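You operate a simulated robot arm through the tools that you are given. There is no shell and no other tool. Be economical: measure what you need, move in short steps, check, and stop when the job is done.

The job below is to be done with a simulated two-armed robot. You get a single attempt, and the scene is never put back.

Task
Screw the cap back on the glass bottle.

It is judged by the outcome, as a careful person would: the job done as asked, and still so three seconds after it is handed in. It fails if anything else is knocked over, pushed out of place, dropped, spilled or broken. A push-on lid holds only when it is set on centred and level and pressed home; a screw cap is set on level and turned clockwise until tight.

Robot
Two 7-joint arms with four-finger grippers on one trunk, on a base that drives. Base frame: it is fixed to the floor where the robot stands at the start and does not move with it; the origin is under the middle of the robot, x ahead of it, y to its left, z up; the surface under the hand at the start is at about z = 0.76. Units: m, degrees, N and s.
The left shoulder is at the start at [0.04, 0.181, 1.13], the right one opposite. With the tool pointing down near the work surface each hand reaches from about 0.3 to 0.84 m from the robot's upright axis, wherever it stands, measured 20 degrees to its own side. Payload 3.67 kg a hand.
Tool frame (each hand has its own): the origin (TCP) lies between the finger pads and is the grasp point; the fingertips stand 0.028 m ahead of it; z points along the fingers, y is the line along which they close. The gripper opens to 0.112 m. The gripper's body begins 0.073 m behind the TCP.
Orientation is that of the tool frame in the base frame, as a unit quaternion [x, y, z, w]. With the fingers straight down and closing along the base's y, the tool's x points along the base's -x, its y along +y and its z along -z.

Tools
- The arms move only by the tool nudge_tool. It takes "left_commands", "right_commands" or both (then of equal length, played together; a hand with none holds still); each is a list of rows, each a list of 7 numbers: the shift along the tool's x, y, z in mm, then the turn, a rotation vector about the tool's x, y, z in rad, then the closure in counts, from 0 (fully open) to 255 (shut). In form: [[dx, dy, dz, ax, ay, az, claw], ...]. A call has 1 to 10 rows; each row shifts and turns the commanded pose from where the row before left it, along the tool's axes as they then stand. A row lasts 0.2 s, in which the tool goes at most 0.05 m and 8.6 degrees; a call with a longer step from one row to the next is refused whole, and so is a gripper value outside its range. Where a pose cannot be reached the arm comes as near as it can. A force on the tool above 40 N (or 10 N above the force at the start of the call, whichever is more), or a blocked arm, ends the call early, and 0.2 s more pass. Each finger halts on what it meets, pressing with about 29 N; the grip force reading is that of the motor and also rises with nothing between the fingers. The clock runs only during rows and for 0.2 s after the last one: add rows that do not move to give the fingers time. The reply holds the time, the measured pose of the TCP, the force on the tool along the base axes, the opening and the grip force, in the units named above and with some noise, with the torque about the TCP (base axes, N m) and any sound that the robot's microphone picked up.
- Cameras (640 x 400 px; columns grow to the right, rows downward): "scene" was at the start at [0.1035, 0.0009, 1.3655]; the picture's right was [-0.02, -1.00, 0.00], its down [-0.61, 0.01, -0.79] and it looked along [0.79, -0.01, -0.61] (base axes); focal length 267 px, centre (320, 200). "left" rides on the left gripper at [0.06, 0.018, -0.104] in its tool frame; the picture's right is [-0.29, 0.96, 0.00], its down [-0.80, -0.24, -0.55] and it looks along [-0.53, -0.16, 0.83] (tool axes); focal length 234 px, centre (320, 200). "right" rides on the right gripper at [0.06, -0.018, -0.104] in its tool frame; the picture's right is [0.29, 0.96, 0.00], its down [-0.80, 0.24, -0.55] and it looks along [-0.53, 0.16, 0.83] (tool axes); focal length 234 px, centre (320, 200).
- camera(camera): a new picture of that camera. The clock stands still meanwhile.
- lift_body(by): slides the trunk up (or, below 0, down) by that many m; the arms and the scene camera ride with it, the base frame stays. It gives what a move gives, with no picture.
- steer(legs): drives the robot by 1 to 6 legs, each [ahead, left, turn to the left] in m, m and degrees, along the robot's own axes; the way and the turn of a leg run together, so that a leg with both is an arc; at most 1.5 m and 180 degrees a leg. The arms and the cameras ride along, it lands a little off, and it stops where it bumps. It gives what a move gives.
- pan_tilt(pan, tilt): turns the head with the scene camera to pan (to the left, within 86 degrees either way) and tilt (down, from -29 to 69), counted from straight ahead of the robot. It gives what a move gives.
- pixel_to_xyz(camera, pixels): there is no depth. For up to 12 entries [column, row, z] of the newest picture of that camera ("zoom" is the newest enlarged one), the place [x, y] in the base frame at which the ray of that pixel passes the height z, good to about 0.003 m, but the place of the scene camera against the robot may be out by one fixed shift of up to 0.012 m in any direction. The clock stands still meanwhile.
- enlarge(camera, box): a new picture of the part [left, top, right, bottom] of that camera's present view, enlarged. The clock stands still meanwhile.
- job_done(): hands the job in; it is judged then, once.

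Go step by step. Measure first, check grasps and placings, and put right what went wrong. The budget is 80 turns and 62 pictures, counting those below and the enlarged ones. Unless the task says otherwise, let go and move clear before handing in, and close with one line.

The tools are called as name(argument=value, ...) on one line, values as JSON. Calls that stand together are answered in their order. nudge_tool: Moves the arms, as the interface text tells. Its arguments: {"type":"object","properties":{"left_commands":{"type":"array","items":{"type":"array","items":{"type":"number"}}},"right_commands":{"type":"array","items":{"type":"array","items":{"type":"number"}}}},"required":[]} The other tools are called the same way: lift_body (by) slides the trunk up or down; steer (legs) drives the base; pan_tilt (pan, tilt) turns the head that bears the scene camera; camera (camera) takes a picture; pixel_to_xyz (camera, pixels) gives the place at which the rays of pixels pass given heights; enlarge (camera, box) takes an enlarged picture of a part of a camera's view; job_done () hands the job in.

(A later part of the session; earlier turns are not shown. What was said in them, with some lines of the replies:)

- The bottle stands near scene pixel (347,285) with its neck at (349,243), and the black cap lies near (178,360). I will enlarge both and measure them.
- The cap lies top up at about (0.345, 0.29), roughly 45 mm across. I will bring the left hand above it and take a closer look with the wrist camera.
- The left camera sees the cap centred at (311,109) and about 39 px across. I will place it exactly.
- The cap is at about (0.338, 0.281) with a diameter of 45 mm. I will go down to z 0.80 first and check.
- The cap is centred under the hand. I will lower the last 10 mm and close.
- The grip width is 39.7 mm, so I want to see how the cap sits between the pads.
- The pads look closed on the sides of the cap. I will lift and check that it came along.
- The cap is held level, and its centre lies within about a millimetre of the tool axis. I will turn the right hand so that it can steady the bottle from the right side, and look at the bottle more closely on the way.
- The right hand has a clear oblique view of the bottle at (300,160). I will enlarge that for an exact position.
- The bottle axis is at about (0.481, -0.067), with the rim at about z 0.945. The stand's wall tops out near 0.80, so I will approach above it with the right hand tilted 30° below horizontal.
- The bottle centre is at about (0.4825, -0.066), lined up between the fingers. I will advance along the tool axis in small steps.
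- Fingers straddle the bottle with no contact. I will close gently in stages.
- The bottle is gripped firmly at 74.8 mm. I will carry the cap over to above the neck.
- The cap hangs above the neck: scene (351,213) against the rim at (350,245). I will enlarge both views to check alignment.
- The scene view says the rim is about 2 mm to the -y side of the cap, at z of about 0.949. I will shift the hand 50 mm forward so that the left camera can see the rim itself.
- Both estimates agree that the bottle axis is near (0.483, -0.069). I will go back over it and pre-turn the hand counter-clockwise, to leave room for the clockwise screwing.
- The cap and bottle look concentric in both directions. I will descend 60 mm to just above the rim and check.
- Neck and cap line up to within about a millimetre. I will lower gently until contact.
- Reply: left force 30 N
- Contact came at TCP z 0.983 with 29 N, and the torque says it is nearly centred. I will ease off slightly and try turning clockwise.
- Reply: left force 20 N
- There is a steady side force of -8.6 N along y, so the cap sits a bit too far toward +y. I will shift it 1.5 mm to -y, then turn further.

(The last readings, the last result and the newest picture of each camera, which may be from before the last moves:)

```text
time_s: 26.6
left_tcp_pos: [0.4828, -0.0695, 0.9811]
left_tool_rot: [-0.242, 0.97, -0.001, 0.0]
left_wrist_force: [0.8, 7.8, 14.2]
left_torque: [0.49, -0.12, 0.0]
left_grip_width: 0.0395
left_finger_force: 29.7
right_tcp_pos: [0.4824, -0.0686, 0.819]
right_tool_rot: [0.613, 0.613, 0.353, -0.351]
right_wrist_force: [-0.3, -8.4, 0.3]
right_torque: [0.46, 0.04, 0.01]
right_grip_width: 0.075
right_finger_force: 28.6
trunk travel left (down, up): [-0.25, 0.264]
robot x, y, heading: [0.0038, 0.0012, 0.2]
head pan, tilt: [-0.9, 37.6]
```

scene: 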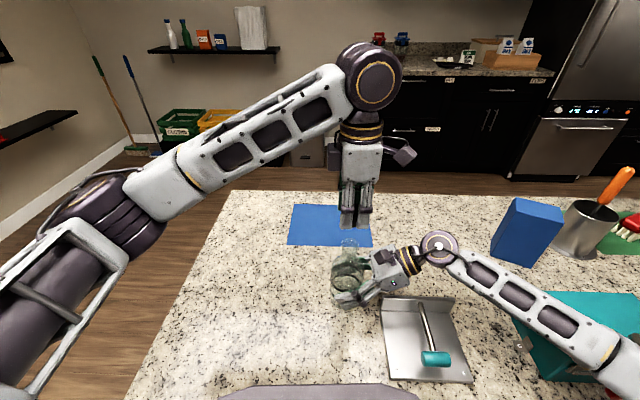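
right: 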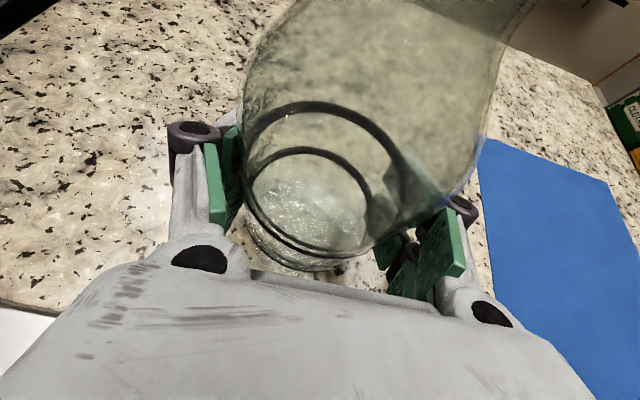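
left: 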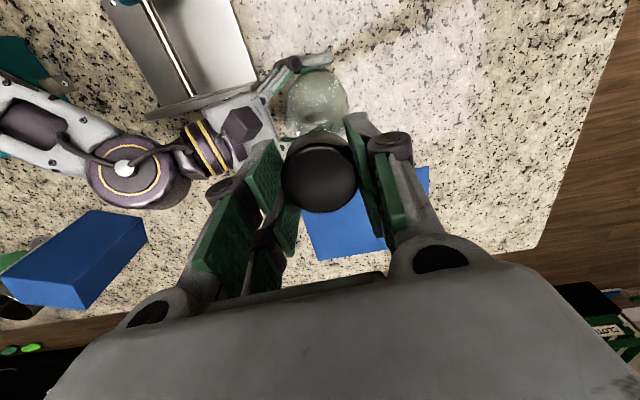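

The side force has swapped sign to +7.8 N, so I overshot a little. I will shift back 0.7 mm and keep turning while watching z and torque.

nudge_tool(left_commands=[[-0.33, 0.62, 0, 0, 0, 0, 255], [0, 0, 0, 0, 0, 0.14, 255], [0, 0, 0, 0, 0, 0.14, 255], [0, 0, 0, 0, 0, 0.14, 255], [0, 0, 0, 0, 0, 0.14, 255], [0, 0, 0, 0, 0, 0, 255]])

nudge_tool(left_commands=[[0, 0, 0.2, 0, 0, 0.14, 255], [0, 0, 0.2, 0, 0, 0.14, 255], [0, 0, 0.2, 0, 0, 0.14, 255], [0, 0, 0.2, 0, 0, 0.14, 255], [0, 0, 0, 0, 0, 0, 255]])

enlarge(camera="scene", box=[310, 200, 390, 280])

```text
time_s: 28.0
left_tcp_pos: [0.4825, -0.0702, 0.9815]
left_tool_rot: [0.035, 0.999, 0.0, -0.001]
left_wrist_force: [-0.5, 0.6, 5.2]
left_torque: [-0.01, 0.1, 0.02]
left_grip_width: 0.0397
left_finger_force: 29.2
right_tcp_pos: [0.4818, -0.0677, 0.819]
right_tool_rot: [0.612, 0.614, 0.353, -0.353]
right_wrist_force: [-0.3, -2.4, 1.4]
right_torque: [-0.6, 0.03, -0.02]
right_grip_width: 0.0747
right_finger_force: 28.8
trunk travel left (down, up): [-0.25, 0.264]
robot x, y, heading: [0.0017, -0.0006, 0.1]
head pan, tilt: [-0.9, 37.6]
```

```text
time_s: 29.2
left_tcp_pos: [0.4826, -0.0697, 0.9815]
left_tool_rot: [0.31, 0.951, 0.0, 0.001]
left_wrist_force: [1.2, 1.0, 10.6]
left_torque: [0.05, 0.04, -0.01]
left_grip_width: 0.0396
left_finger_force: 28.9
right_tcp_pos: [0.4836, -0.068, 0.8173]
right_tool_rot: [0.612, 0.613, 0.353, -0.353]
right_wrist_force: [-0.6, -1.2, 1.3]
right_torque: [-0.47, -0.1, 0.06]
right_grip_width: 0.0749
right_finger_force: 28.9
trunk travel left (down, up): [-0.25, 0.264]
robot x, y, heading: [0.0, 0.0028, -0.1]
head pan, tilt: [-0.9, 37.6]
```

```text
5.00 times, centred on (350, 240) of scene
```

zoom: 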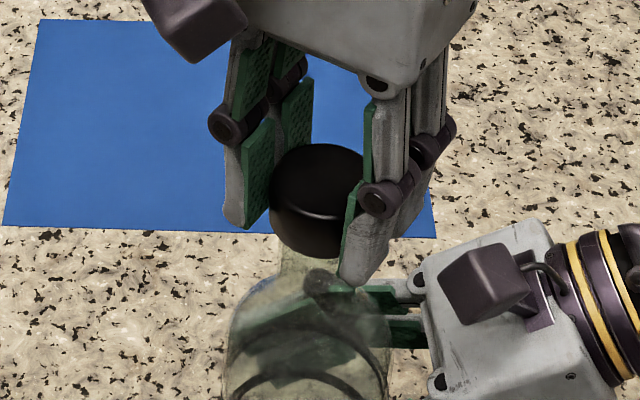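

Side forces are now small and the axial force stays near 10 N while the hand follows down, so the thread seems to be catching. I will keep turning.

nudge_tool(left_commands=[[0, 0, 0.1, 0, 0, 0.145, 255], [0, 0, 0.1, 0, 0, 0.145, 255], [0, 0, 0.1, 0, 0, 0.145, 255], [0, 0, 0.1, 0, 0, 0.145, 255], [0, 0, 0.1, 0, 0, 0.145, 255], [0, 0, 0.1, 0, 0, 0.145, 255], [0, 0, 0.1, 0, 0, 0.145, 255], [0, 0, 0, 0, 0, 0, 255]])

nudge_tool(left_commands=[[0, 0, 0.1, 0, 0, 0.145, 255], [0, 0, 0.1, 0, 0, 0.145, 255], [0, 0, 0.1, 0, 0, 0.145, 255], [0, 0, 0.1, 0, 0, 0.145, 255], [0, 0, 0, 0, 0, 0, 255]])

camera(camera="scene")

```text
time_s: 31.0
left_tcp_pos: [0.4822, -0.0688, 0.9789]
left_tool_rot: [0.734, 0.68, 0.0, 0.0]
left_wrist_force: [2.1, -1.6, 8.2]
left_torque: [-0.09, -0.04, -0.04]
left_grip_width: 0.0395
left_finger_force: 29.3
right_tcp_pos: [0.4827, -0.0681, 0.8187]
right_tool_rot: [0.613, 0.613, 0.352, -0.352]
right_wrist_force: [-1.2, 0.9, 2.5]
right_torque: [-0.2, 0.13, 0.02]
right_grip_width: 0.0746
right_finger_force: 29.2
trunk travel left (down, up): [-0.25, 0.264]
robot x, y, heading: [0.0015, -0.0007, 0.1]
head pan, tilt: [-0.9, 37.6]
```

```text
time_s: 32.2
left_tcp_pos: [0.482, -0.0686, 0.9795]
left_tool_rot: [0.897, 0.442, 0.0, 0.0]
left_wrist_force: [-1.4, 3.1, 4.0]
left_torque: [0.12, 0.04, -0.03]
left_grip_width: 0.0398
left_finger_force: 29.1
right_tcp_pos: [0.4827, -0.0676, 0.8188]
right_tool_rot: [0.613, 0.613, 0.352, -0.353]
right_wrist_force: [-1.9, -1.0, 0.8]
right_torque: [0.48, 0.39, -0.08]
right_grip_width: 0.0745
right_finger_force: 29.2
trunk travel left (down, up): [-0.25, 0.264]
robot x, y, heading: [0.0023, 0.0001, 0.2]
head pan, tilt: [-0.9, 37.6]
```

```text
24 pictures are left
```

scene: 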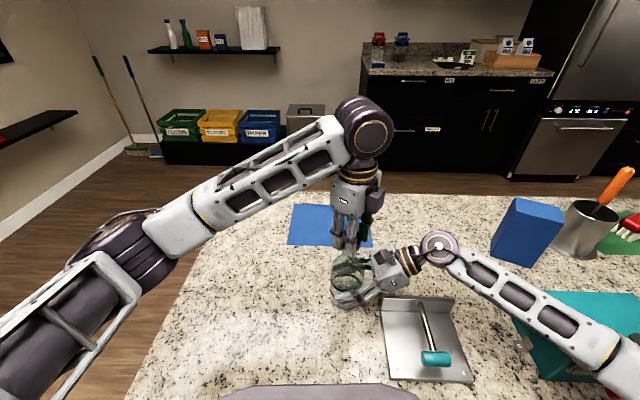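

The hand has turned 217° so far and z has sunk to 0.9795, with no tightening torque yet. I will turn a little more before regrasping.

nudge_tool(left_commands=[[0, 0, 0.15, 0, 0, 0.145, 255], [0, 0, 0.15, 0, 0, 0.145, 255], [0, 0, 0.15, 0, 0, 0.145, 255], [0, 0, 0.15, 0, 0, 0.145, 255], [0, 0, 0, 0, 0, 0, 255]])

```text
time_s: 33.4
left_tcp_pos: [0.4829, -0.0687, 0.9783]
left_tool_rot: [0.986, 0.166, 0.0, 0.0]
left_wrist_force: [4.3, 4.1, 3.2]
left_torque: [0.19, -0.07, -0.01]
left_grip_width: 0.0395
left_finger_force: 29.1
right_tcp_pos: [0.4834, -0.0672, 0.8197]
right_tool_rot: [0.613, 0.613, 0.353, -0.352]
right_wrist_force: [-3.9, -3.3, 2.4]
right_torque: [0.32, -0.25, 0.01]
right_grip_width: 0.0745
right_finger_force: 28.9
trunk travel left (down, up): [-0.25, 0.264]
robot x, y, heading: [-0.0011, -0.0035, -0.0]
head pan, tilt: [-0.9, 37.6]
```

The cap has been turned 251° and still runs freely. I will open the fingers a little, check that the cap stays put, and wind the hand back.

nudge_tool(left_commands=[[0, 0, -0.3, 0, 0, 0, 150], [0, 0, 0, 0, 0, 0, 100], [0, 0, 0, 0, 0, 0, 95], [0, 0, 0, 0, 0, 0, 95]])

camera(camera="left")

enlarge(camera="scene", box=[310, 200, 390, 280])

```text
time_s: 34.4
left_tcp_pos: [0.4832, -0.0697, 0.9791]
left_tool_rot: [0.986, 0.167, 0.001, 0.0]
left_wrist_force: [0.5, -0.1, 0.3]
left_torque: [-0.01, 0.03, 0.0]
left_grip_width: 0.07
left_finger_force: 0.1
right_tcp_pos: [0.4826, -0.0687, 0.8181]
right_tool_rot: [0.613, 0.613, 0.352, -0.353]
right_wrist_force: [-1.4, -1.1, 4.3]
right_torque: [-0.24, 0.09, -0.02]
right_grip_width: 0.0747
right_finger_force: 29.1
trunk travel left (down, up): [-0.25, 0.264]
robot x, y, heading: [0.0007, 0.0011, -0.0]
head pan, tilt: [-0.9, 37.6]
```

```text
23 pictures are left
```

left: 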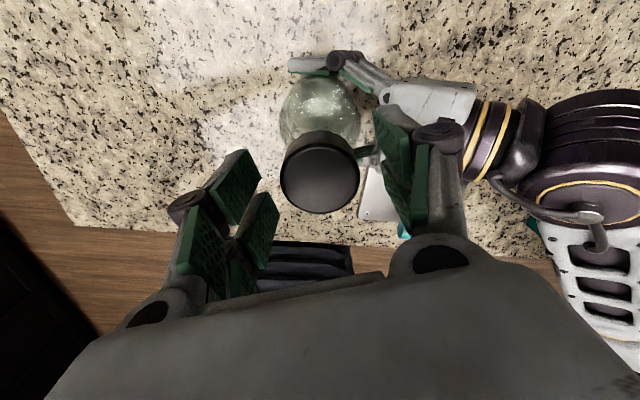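

```text
5.00 times, centred on (350, 240) of scene
```

zoom: 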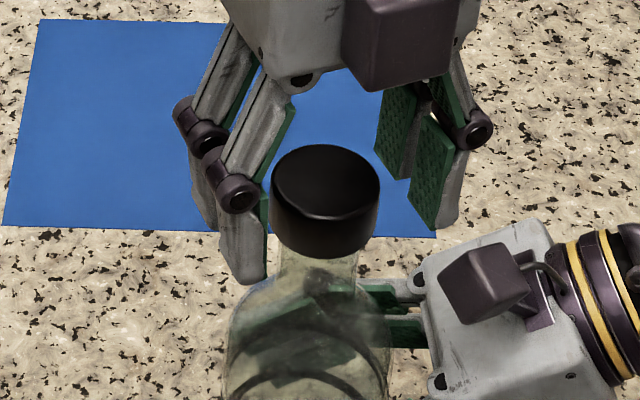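

The cap sits level on the neck. I will wind the open hand back about 250° in place.

nudge_tool(left_commands=[[0, 0, 0, 0, 0, -0.147, 95], [0, 0, 0, 0, 0, -0.147, 95], [0, 0, 0, 0, 0, -0.147, 95], [0, 0, 0, 0, 0, -0.147, 95], [0, 0, 0, 0, 0, -0.147, 95], [0, 0, 0, 0, 0, -0.147, 95], [0, 0, 0, 0, 0, -0.147, 95], [0, 0, 0, 0, 0, -0.147, 95], [0, 0, 0, 0, 0, -0.147, 95], [0, 0, 0, 0, 0, -0.147, 95]])

nudge_tool(left_commands=[[0, 0, 0, 0, 0, -0.147, 95], [0, 0, 0, 0, 0, -0.147, 95], [0, 0, 0, 0, 0, -0.147, 95], [0, 0, 0, 0, 0, -0.147, 95], [0, 0, 0, 0, 0, -0.147, 95], [0, 0, 0, 0, 0, -0.147, 95], [0, 0, 0, 0, 0, -0.147, 95], [0, 0, 0, 0, 0, -0.147, 95], [0, 0, 0, 0, 0, -0.147, 95], [0, 0, 0, 0, 0, -0.147, 95]])

nudge_tool(left_commands=[[0, 0, 0, 0, 0, -0.147, 95], [0, 0, 0, 0, 0, -0.147, 95], [0, 0, 0, 0, 0, -0.147, 95], [0, 0, 0, 0, 0, -0.147, 95], [0, 0, 0, 0, 0, -0.147, 95], [0, 0, 0, 0, 0, -0.147, 95], [0, 0, 0, 0, 0, -0.147, 95], [0, 0, 0, 0, 0, -0.147, 95], [0, 0, 0, 0, 0, -0.147, 95], [0, 0, 0, 0, 0, 0, 95]])

enlarge(camera="left", box=[200, 80, 440, 230])

```text
time_s: 36.6
left_tcp_pos: [0.4821, -0.0697, 0.979]
left_tool_rot: [0.618, 0.786, 0.0, 0.0]
left_wrist_force: [-0.6, 0.5, -0.6]
left_torque: [-0.01, 0.01, 0.0]
left_grip_width: 0.0703
left_finger_force: 0.0
right_tcp_pos: [0.4822, -0.0682, 0.8194]
right_tool_rot: [0.612, 0.614, 0.352, -0.353]
right_wrist_force: [0.4, 0.2, 4.8]
right_torque: [-0.17, 0.02, -0.02]
right_grip_width: 0.0748
right_finger_force: 29.1
trunk travel left (down, up): [-0.25, 0.264]
robot x, y, heading: [-0.0014, 0.0006, -0.2]
head pan, tilt: [-0.9, 37.6]
```

```text
time_s: 38.8
left_tcp_pos: [0.4825, -0.0694, 0.9799]
left_tool_rot: [-0.069, 0.998, 0.0, 0.0]
left_wrist_force: [-0.3, -0.3, 0.9]
left_torque: [0.0, -0.02, 0.0]
left_grip_width: 0.0701
left_finger_force: 0.0
right_tcp_pos: [0.4827, -0.0684, 0.818]
right_tool_rot: [0.612, 0.613, 0.353, -0.353]
right_wrist_force: [0.0, 0.6, 3.3]
right_torque: [-0.01, 0.0, 0.01]
right_grip_width: 0.0746
right_finger_force: 29.3
trunk travel left (down, up): [-0.25, 0.264]
robot x, y, heading: [0.0018, -0.0014, 0.0]
head pan, tilt: [-0.9, 37.6]
```

```text
time_s: 41.0
left_tcp_pos: [0.4825, -0.0693, 0.9796]
left_tool_rot: [-0.666, 0.746, -0.001, 0.0]
left_wrist_force: [0.2, 0.2, 0.0]
left_torque: [-0.04, 0.0, -0.01]
left_grip_width: 0.0703
left_finger_force: 0.0
right_tcp_pos: [0.4831, -0.0694, 0.818]
right_tool_rot: [0.613, 0.613, 0.352, -0.353]
right_wrist_force: [0.2, 1.2, 2.3]
right_torque: [0.03, 0.01, -0.01]
right_grip_width: 0.0746
right_finger_force: 28.9
trunk travel left (down, up): [-0.25, 0.264]
robot x, y, heading: [0.0005, -0.0003, 0.1]
head pan, tilt: [-0.9, 37.6]
```

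```text
2.67 times, centred on (320, 155) of left
```

zoom: 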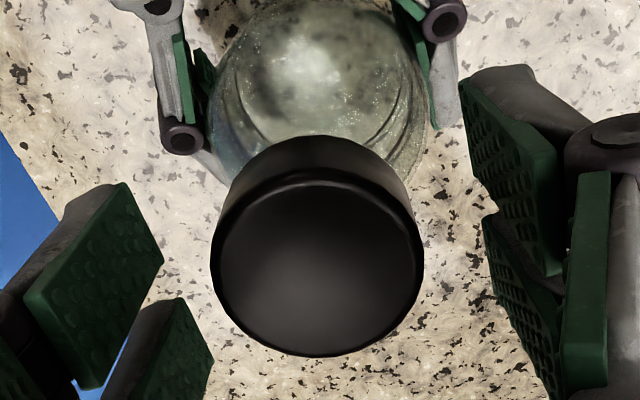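

The hand is wound back and the cap stands between the pads. I will regrip and turn clockwise again.

nudge_tool(left_commands=[[0, 0, 1, 0, 0, 0, 140], [0, 0, 0, 0, 0, 0, 160], [0, 0, 0, 0, 0, 0, 255], [0, 0, 0, 0, 0, 0, 255], [0, 0, 0.1, 0, 0, 0.145, 255], [0, 0, 0.1, 0, 0, 0.145, 255], [0, 0, 0.1, 0, 0, 0.145, 255], [0, 0, 0.1, 0, 0, 0.145, 255], [0, 0, 0, 0, 0, 0, 255]])

nudge_tool(left_commands=[[0, 0, 0.1, 0, 0, 0.145, 255], [0, 0, 0.1, 0, 0, 0.145, 255], [0, 0, 0.1, 0, 0, 0.145, 255], [0, 0, 0.1, 0, 0, 0.145, 255], [0, 0, 0.1, 0, 0, 0.145, 255], [0, 0, 0.1, 0, 0, 0.145, 255], [0, 0, 0, 0, 0, 0, 255]])

```text
time_s: 43.0
left_tcp_pos: [0.4825, -0.0704, 0.9782]
left_tool_rot: [-0.424, 0.906, -0.001, -0.001]
left_wrist_force: [-0.7, -4.6, 2.1]
left_torque: [-0.28, 0.02, 0.2]
left_grip_width: 0.0396
left_finger_force: 28.7
right_tcp_pos: [0.4821, -0.0683, 0.8178]
right_tool_rot: [0.613, 0.613, 0.352, -0.353]
right_wrist_force: [-1.7, 3.8, 1.0]
right_torque: [-0.24, 0.19, -0.1]
right_grip_width: 0.0739
right_finger_force: 29.0
trunk travel left (down, up): [-0.25, 0.264]
robot x, y, heading: [0.0002, 0.0006, 0.1]
head pan, tilt: [-0.9, 37.6]
```

```text
time_s: 44.6
left_tcp_pos: [0.4848, -0.0699, 0.9767]
left_tool_rot: [-0.002, 1.0, -0.001, 0.0]
left_wrist_force: [0.2, 0.2, 4.4]
left_torque: [-0.04, 0.02, 0.93]
left_grip_width: 0.0406
left_finger_force: 29.1
right_tcp_pos: [0.4843, -0.0687, 0.8183]
right_tool_rot: [0.613, 0.613, 0.352, -0.352]
right_wrist_force: [-1.9, -0.5, 0.5]
right_torque: [0.31, 0.06, -0.91]
right_grip_width: 0.0739
right_finger_force: 28.4
trunk travel left (down, up): [-0.25, 0.264]
robot x, y, heading: [0.0007, 0.0007, 0.1]
head pan, tilt: [-0.9, 37.6]
```

The tightening torque has risen to 0.93 N m, so the cap is seating. I will turn a bit more to confirm it is tight, then look.

nudge_tool(left_commands=[[0, 0, 0, 0, 0, 0.1, 255], [0, 0, 0, 0, 0, 0.1, 255], [0, 0, 0, 0, 0, 0, 255]])

enlarge(camera="scene", box=[310, 200, 390, 320])

enlarge(camera="left", box=[200, 80, 440, 230])

```text
time_s: 45.4
left_tcp_pos: [0.4832, -0.0691, 0.9768]
left_tool_rot: [0.097, 0.995, -0.001, 0.0]
left_wrist_force: [1.9, -4.1, 3.4]
left_torque: [-0.11, 0.01, 0.32]
left_grip_width: 0.0398
left_finger_force: 28.9
right_tcp_pos: [0.4838, -0.0694, 0.8183]
right_tool_rot: [0.613, 0.614, 0.352, -0.352]
right_wrist_force: [-1.7, 2.7, -0.2]
right_torque: [-0.35, -0.29, -0.38]
right_grip_width: 0.0745
right_finger_force: 29.5
trunk travel left (down, up): [-0.25, 0.264]
robot x, y, heading: [-0.0001, -0.001, 0.2]
head pan, tilt: [-0.9, 37.6]
```

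```text
3.33 times, centred on (350, 260) of scene
```

zoom: 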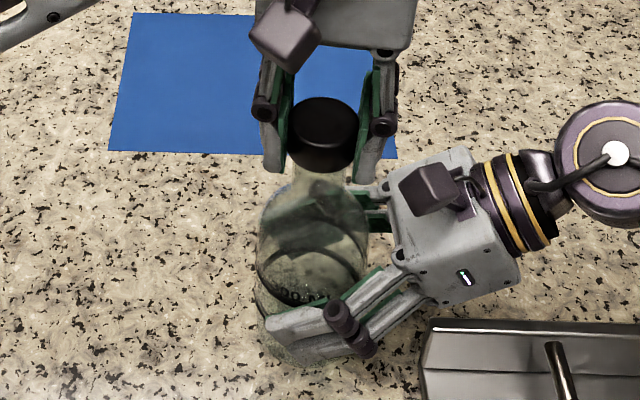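

```text
2.67 times, centred on (320, 155) of left
```

zoom: 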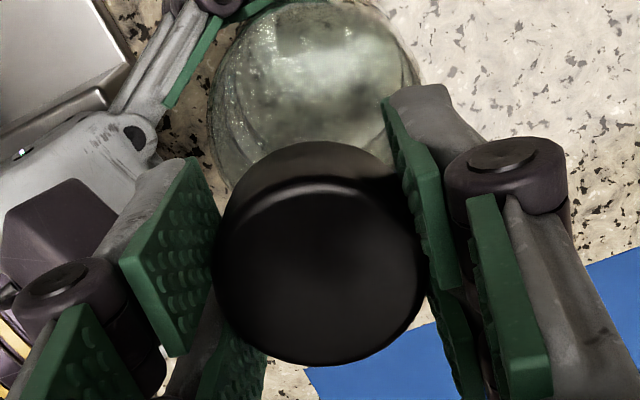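

Torque dropped to 0.32 N m after a slip, so it is not clear which surface gave way. The label has hardly turned, so I will turn further and watch the torque row by row.

nudge_tool(left_commands=[[0, 0, 0, 0, 0, 0.12, 255], [0, 0, 0, 0, 0, 0, 255]])

nudge_tool(left_commands=[[0, 0, 0, 0, 0, 0.12, 255], [0, 0, 0, 0, 0, 0, 255]])

nudge_tool(left_commands=[[0, 0, 0, 0, 0, 0.12, 255], [0, 0, 0, 0, 0, 0, 255]])

enlarge(camera="scene", box=[310, 200, 390, 320])

```text
time_s: 46.0
left_tcp_pos: [0.4844, -0.0692, 0.9769]
left_tool_rot: [0.156, 0.988, 0.001, 0.001]
left_wrist_force: [1.6, -3.2, 1.0]
left_torque: [-0.12, -0.08, 0.56]
left_grip_width: 0.0392
left_finger_force: 28.3
right_tcp_pos: [0.4826, -0.068, 0.8192]
right_tool_rot: [0.613, 0.613, 0.352, -0.353]
right_wrist_force: [-2.9, 2.4, 0.8]
right_torque: [-0.24, -0.32, -0.6]
right_grip_width: 0.0742
right_finger_force: 29.1
trunk travel left (down, up): [-0.25, 0.264]
robot x, y, heading: [-0.0003, 0.0001, 0.0]
head pan, tilt: [-0.9, 37.6]
```

```text
time_s: 46.6
left_tcp_pos: [0.4823, -0.0693, 0.9767]
left_tool_rot: [0.215, 0.977, 0.0, 0.001]
left_wrist_force: [3.8, -5.3, -0.4]
left_torque: [-0.23, -0.06, 0.79]
left_grip_width: 0.0401
left_finger_force: 28.6
right_tcp_pos: [0.4829, -0.0673, 0.8189]
right_tool_rot: [0.613, 0.613, 0.352, -0.352]
right_wrist_force: [-2.9, 3.9, 0.7]
right_torque: [-0.63, -0.39, -0.8]
right_grip_width: 0.0743
right_finger_force: 28.2
trunk travel left (down, up): [-0.25, 0.264]
robot x, y, heading: [-0.0019, 0.0014, -0.0]
head pan, tilt: [-0.9, 37.6]
```

```text
time_s: 47.2
left_tcp_pos: [0.4837, -0.0693, 0.9772]
left_tool_rot: [0.273, 0.962, 0.0, 0.0]
left_wrist_force: [0.6, -4.1, -0.3]
left_torque: [-0.36, -0.19, 0.88]
left_grip_width: 0.0405
left_finger_force: 29.1
right_tcp_pos: [0.4832, -0.0682, 0.8187]
right_tool_rot: [0.613, 0.613, 0.352, -0.353]
right_wrist_force: [-2.9, 4.2, 1.0]
right_torque: [-0.09, 0.08, -0.84]
right_grip_width: 0.0745
right_finger_force: 29.0
trunk travel left (down, up): [-0.25, 0.264]
robot x, y, heading: [0.0012, 0.0009, -0.1]
head pan, tilt: [-0.9, 37.6]
```

```text
3.33 times, centred on (350, 260) of scene
```

zoom: 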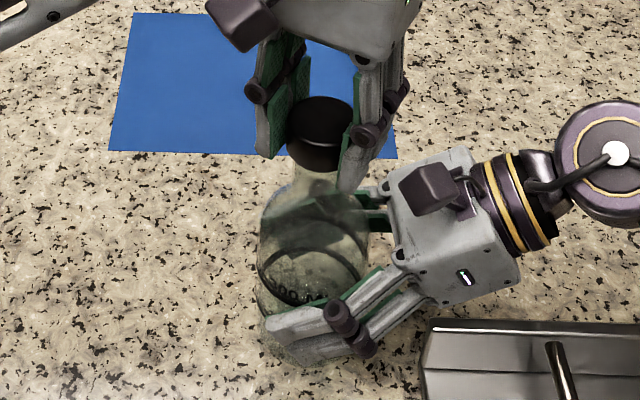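

Torque climbs steadily to about 0.9 N m, and now the bottle itself creeps in the right grip: the label moved left to about (298,295). The cap therefore seems tight, so I will release it, raise the left hand and inspect.

nudge_tool(left_commands=[[0, 0, 0, 0, 0, 0, 150], [0, 0, 0, 0, 0, 0, 90], [0, 0, 0, 0, 0, 0, 60], [0, 0, -30, 0, 0, 0, 60], [0, 0, -40, 0, 0, 0, 60], [0, 0, -40, 0, 0, 0, 60], [0, 0, 0, 0, 0, 0, 60]])

enlarge(camera="scene", box=[320, 220, 380, 280])

camera(camera="left")

```text
time_s: 48.8
left_tcp_pos: [0.4833, -0.0719, 1.0863]
left_tool_rot: [0.273, 0.962, 0.0, 0.001]
left_wrist_force: [-0.4, -0.5, 0.3]
left_torque: [0.02, -0.01, -0.01]
left_grip_width: 0.0859
left_finger_force: 0.1
right_tcp_pos: [0.4845, -0.0685, 0.8183]
right_tool_rot: [0.613, 0.613, 0.352, -0.352]
right_wrist_force: [-0.6, -2.0, 2.1]
right_torque: [0.1, 0.01, 0.02]
right_grip_width: 0.0744
right_finger_force: 29.1
trunk travel left (down, up): [-0.25, 0.264]
robot x, y, heading: [-0.0034, 0.0004, 0.2]
head pan, tilt: [-0.9, 37.6]
```

```text
6.67 times, centred on (350, 250) of scene
```

zoom: 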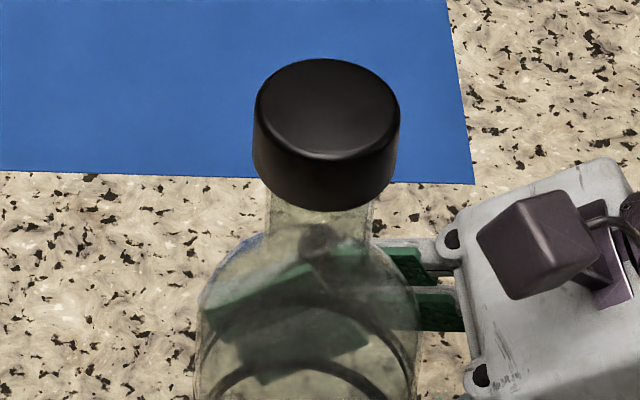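

```text
16 pictures are left
```

left: 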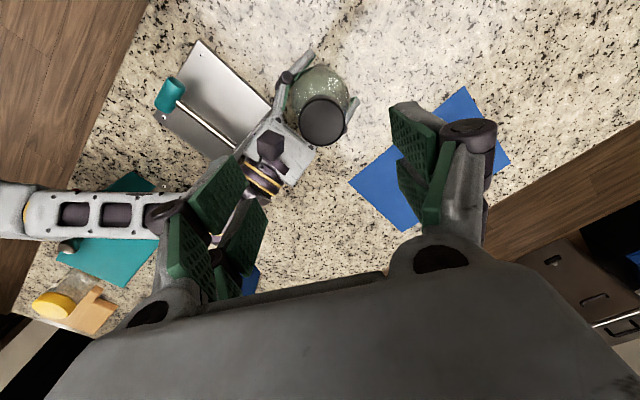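

pixel_to_xyz(camera="scene", pixels=[[351, 236, 0.95], [351, 236, 0.96], [351, 236, 0.97], [350.5, 251.5, 0.93], [350.5, 251.5, 0.94], [350.5, 251.5, 0.95]])

```text
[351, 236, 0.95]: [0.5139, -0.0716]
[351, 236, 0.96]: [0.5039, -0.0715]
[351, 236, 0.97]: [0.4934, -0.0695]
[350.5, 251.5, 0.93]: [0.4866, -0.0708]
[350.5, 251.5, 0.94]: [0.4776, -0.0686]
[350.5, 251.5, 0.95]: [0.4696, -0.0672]
```

From the image, the cap overlaps the neck by several millimetres and sits level. To be sure it is tight rather than partly threaded, I will regrip, twist again and read the torque.

nudge_tool(left_commands=[[0, 0, 40, 0, 0, 0, 60], [0, 0, 40, 0, 0, 0, 60], [0, 0, 29, 0, 0, 0, 60], [0, 0, 0, 0, 0, 0, 60], [0, 0, 0, 0, 0, 0, 140], [0, 0, 0, 0, 0, 0, 160], [0, 0, 0, 0, 0, 0, 255], [0, 0, 0, 0, 0, 0, 255]])

nudge_tool(left_commands=[[0, 0, 0.3, 0, 0, 0.1, 255], [0, 0, 0, 0, 0, 0, 255]])

nudge_tool(left_commands=[[0, 0, 0.3, 0, 0, 0.1, 255], [0, 0, 0, 0, 0, 0, 255]])

nudge_tool(left_commands=[[0, 0, 0.3, 0, 0, 0.1, 255], [0, 0, 0, 0, 0, 0, 255]])

enlarge(camera="scene", box=[310, 200, 390, 320])

```text
time_s: 50.6
left_tcp_pos: [0.4836, -0.0687, 0.9764]
left_tool_rot: [0.274, 0.962, -0.001, -0.001]
left_wrist_force: [-3.8, -7.2, 1.2]
left_torque: [-0.49, 0.24, 0.05]
left_grip_width: 0.0405
left_finger_force: 29.3
right_tcp_pos: [0.4835, -0.0678, 0.8189]
right_tool_rot: [0.613, 0.614, 0.352, -0.353]
right_wrist_force: [4.5, 6.8, 2.0]
right_torque: [-0.64, 0.3, -0.06]
right_grip_width: 0.0748
right_finger_force: 29.5
trunk travel left (down, up): [-0.25, 0.264]
robot x, y, heading: [-0.0017, 0.0041, 0.1]
head pan, tilt: [-0.9, 37.6]
```

```text
time_s: 51.2
left_tcp_pos: [0.4825, -0.0668, 0.9766]
left_tool_rot: [0.321, 0.947, 0.0, -0.001]
left_wrist_force: [-2.7, 2.6, 4.2]
left_torque: [0.01, 0.05, 0.58]
left_grip_width: 0.041
left_finger_force: 29.9
right_tcp_pos: [0.4828, -0.068, 0.82]
right_tool_rot: [0.613, 0.613, 0.352, -0.353]
right_wrist_force: [2.4, 0.8, 0.3]
right_torque: [0.79, 0.18, -0.52]
right_grip_width: 0.0743
right_finger_force: 28.6
trunk travel left (down, up): [-0.25, 0.264]
robot x, y, heading: [0.0007, -0.0013, -0.0]
head pan, tilt: [-0.9, 37.6]
```

```text
time_s: 51.8
left_tcp_pos: [0.4837, -0.069, 0.9769]
left_tool_rot: [0.368, 0.93, -0.002, 0.0]
left_wrist_force: [2.4, -3.6, 6.4]
left_torque: [-0.28, -0.12, 0.28]
left_grip_width: 0.0398
left_finger_force: 28.7
right_tcp_pos: [0.4823, -0.0671, 0.8183]
right_tool_rot: [0.613, 0.614, 0.352, -0.352]
right_wrist_force: [1.2, 4.3, -0.1]
right_torque: [-0.05, -0.59, -0.38]
right_grip_width: 0.0743
right_finger_force: 28.9
trunk travel left (down, up): [-0.25, 0.264]
robot x, y, heading: [0.0018, -0.0005, 0.2]
head pan, tilt: [-0.9, 37.6]
```

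```text
time_s: 52.4
left_tcp_pos: [0.4836, -0.0692, 0.9768]
left_tool_rot: [0.414, 0.91, 0.0, 0.0]
left_wrist_force: [1.2, -5.3, 2.8]
left_torque: [-0.26, -0.09, 0.46]
left_grip_width: 0.0395
left_finger_force: 29.1
right_tcp_pos: [0.4817, -0.0678, 0.8197]
right_tool_rot: [0.612, 0.614, 0.352, -0.354]
right_wrist_force: [0.4, 4.8, 0.8]
right_torque: [-0.3, -0.19, -0.5]
right_grip_width: 0.0744
right_finger_force: 29.0
trunk travel left (down, up): [-0.25, 0.264]
robot x, y, heading: [0.0029, 0.0008, 0.1]
head pan, tilt: [-0.9, 37.6]
```

```text
3.33 times, centred on (350, 260) of scene
```

zoom: 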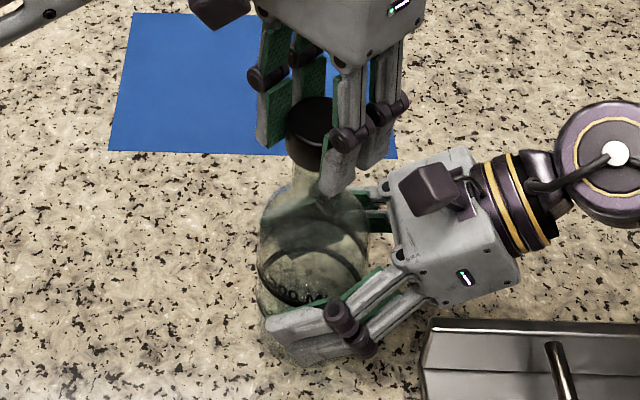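

Torque rises at once to about 0.6 N m, then the pads slip on the cap while z stays at 0.9768 and the label stays put, so the cap is tight. I will do a brief pull test to confirm the threads hold.

nudge_tool(left_commands=[[0, 0, -1, 0, 0, 0, 255], [0, 0, -0.7, 0, 0, 0, 255], [0, 0, 0, 0, 0, 0, 255]])

```text
time_s: 53.2
left_tcp_pos: [0.4817, -0.0678, 0.9773]
left_tool_rot: [0.414, 0.91, 0.001, -0.001]
left_wrist_force: [2.5, -5.7, -7.8]
left_torque: [-0.27, -0.15, 0.2]
left_grip_width: 0.0397
left_finger_force: 29.0
right_tcp_pos: [0.4838, -0.0682, 0.819]
right_tool_rot: [0.613, 0.613, 0.352, -0.352]
right_wrist_force: [-1.7, 3.4, 5.6]
right_torque: [-0.51, -0.13, -0.22]
right_grip_width: 0.0744
right_finger_force: 29.2
trunk travel left (down, up): [-0.25, 0.264]
robot x, y, heading: [-0.0004, 0.0019, 0.1]
head pan, tilt: [-0.9, 37.6]
```

The cap resists the pull with 7.8 N, passed through to the right hand, so it is threaded. I will press back down, give a last tightening turn, release and raise the left hand.

nudge_tool(left_commands=[[0, 0, 1.7, 0, 0, 0, 255], [0, 0, 0, 0, 0, 0.12, 255], [0, 0, 0, 0, 0, 0.12, 255], [0, 0, 0, 0, 0, 0, 150], [0, 0, 0, 0, 0, 0, 90], [0, 0, 0, 0, 0, 0, 50], [0, 0, -30, 0, 0, 0, 50], [0, 0, -40, 0, 0, 0, 50], [0, 0, -40, 0, 0, 0, 50], [0, 0, -40, 0, 0, 0, 50]])

enlarge(camera="scene", box=[310, 210, 390, 320])

```text
time_s: 55.4
left_tcp_pos: [0.4834, -0.0691, 1.1292]
left_tool_rot: [0.521, 0.854, 0.0, 0.001]
left_wrist_force: [-0.6, 0.0, 0.6]
left_torque: [-0.02, 0.01, 0.01]
left_grip_width: 0.0902
left_finger_force: 0.0
right_tcp_pos: [0.4826, -0.0701, 0.8188]
right_tool_rot: [0.613, 0.613, 0.352, -0.353]
right_wrist_force: [-0.5, -1.5, 2.1]
right_torque: [0.06, 0.02, -0.02]
right_grip_width: 0.0743
right_finger_force: 29.1
trunk travel left (down, up): [-0.25, 0.264]
robot x, y, heading: [0.0008, 0.002, -0.1]
head pan, tilt: [-0.9, 37.6]
```

```text
3.64 times, centred on (350, 265) of scene
```

zoom: 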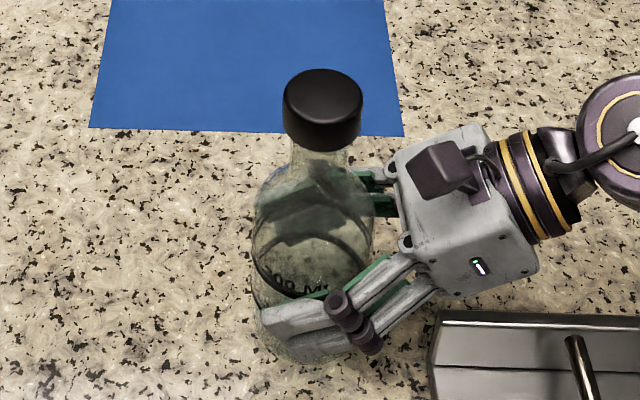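

The cap is on and level. I will open the right hand slowly and back straight out along its tool axis.

nudge_tool(right_commands=[[0, 0, 0, 0, 0, 0, 80], [0, 0, 0, 0, 0, 0, 70], [0, 0, 0, 0, 0, 0, 40], [0, 0, 0, 0, 0, 0, 0], [0, 0, 0, 0, 0, 0, 0], [0, 0, -20, 0, 0, 0, 0], [0, 0, -30, 0, 0, 0, 0], [0, 0, -30, 0, 0, 0, 0], [0, 0, -30, 0, 0, 0, 0], [0, 0, -20, 0, 0, 0, 0]])

camera(camera="scene")

camera(camera="right")

```text
time_s: 57.6
left_tcp_pos: [0.4838, -0.0703, 1.1282]
left_tool_rot: [0.52, 0.854, 0.0, 0.0]
left_wrist_force: [-0.1, -0.3, -0.3]
left_torque: [0.03, 0.03, 0.0]
left_grip_width: 0.0902
left_finger_force: 0.0
right_tcp_pos: [0.4839, -0.1809, 0.8821]
right_tool_rot: [0.612, 0.614, 0.351, -0.354]
right_wrist_force: [0.2, 0.4, 0.3]
right_torque: [-0.01, -0.01, 0.02]
right_grip_width: 0.1118
right_finger_force: 0.0
trunk travel left (down, up): [-0.25, 0.264]
robot x, y, heading: [-0.0006, 0.0003, -0.2]
head pan, tilt: [-0.9, 37.6]
```

```text
13 pictures are left
```

scene: 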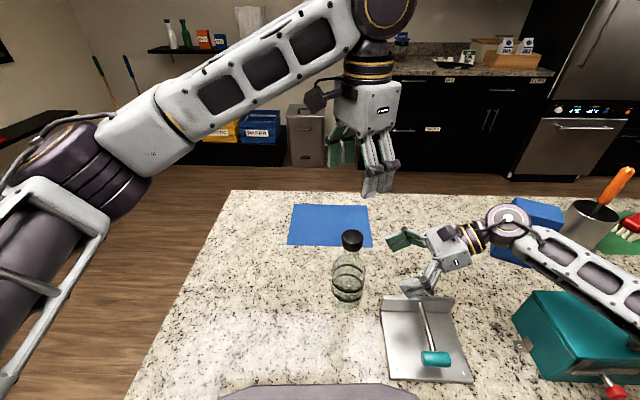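

```text
12 pictures are left
```

right: 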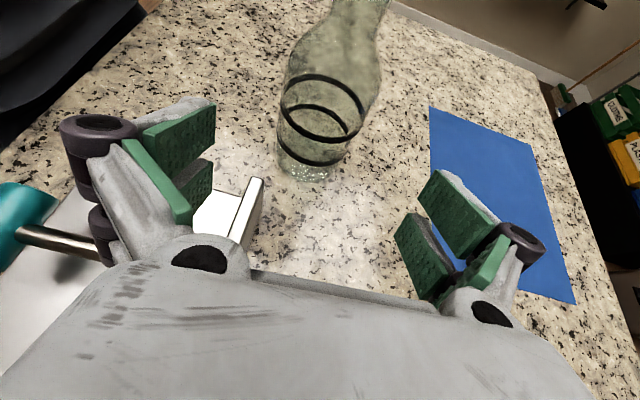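

The bottle stands upright with the cap on at scene (351,240). I will raise the right hand clear and take one last close look at the cap.

nudge_tool(right_commands=[[20, 0, -30, 0, 0, 0, 0], [25, 0, -25, 0, 0, 0, 0], [25, 0, -25, 0, 0, 0, 0], [0, 0, 0, 0, 0, 0, 0]])

enlarge(camera="scene", box=[320, 225, 384, 310])

enlarge(camera="right", box=[230, 60, 390, 200])

```text
time_s: 58.6
left_tcp_pos: [0.485, -0.0692, 1.1283]
left_tool_rot: [0.52, 0.854, 0.0, 0.0]
left_wrist_force: [0.1, 0.2, -0.1]
left_torque: [-0.02, 0.0, 0.01]
left_grip_width: 0.0901
left_finger_force: 0.1
right_tcp_pos: [0.4847, -0.2149, 0.9841]
right_tool_rot: [0.613, 0.613, 0.353, -0.352]
right_wrist_force: [0.7, -0.7, -0.1]
right_torque: [-0.02, -0.01, 0.02]
right_grip_width: 0.1121
right_finger_force: 0.1
trunk travel left (down, up): [-0.25, 0.264]
robot x, y, heading: [-0.0007, -0.0037, -0.2]
head pan, tilt: [-0.9, 37.6]
```

```text
4.71 times, centred on (352, 268) of scene
```

zoom: 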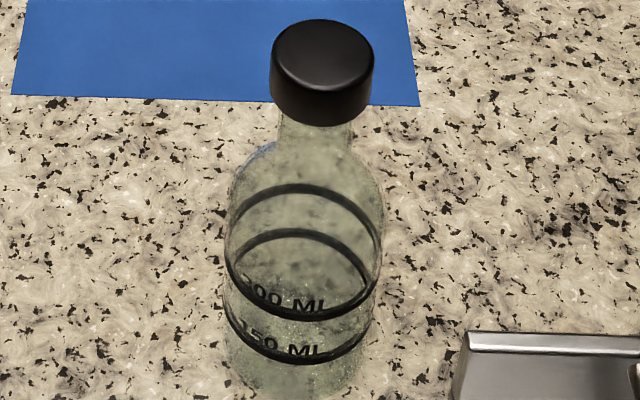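

```text
2.86 times, centred on (310, 130) of right
```

zoom: 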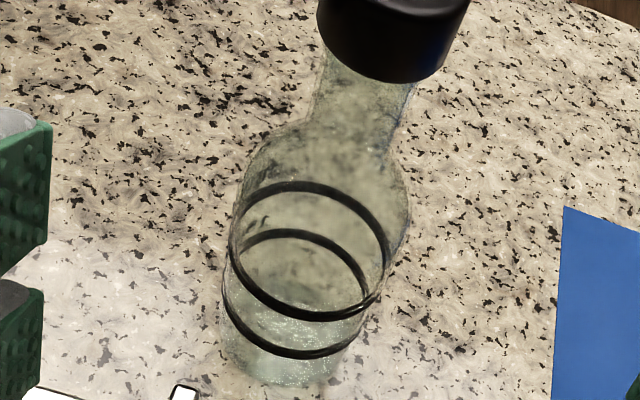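

The cap sits level on the upright bottle, both hands are clear, and nothing else has moved, so I am handing in.

job_done()

```text
The job is handed in.
```

The cap is back on the glass bottle, level and turned clockwise until it would turn no further; it held in a light pull test, and nothing else on the counter was disturbed.
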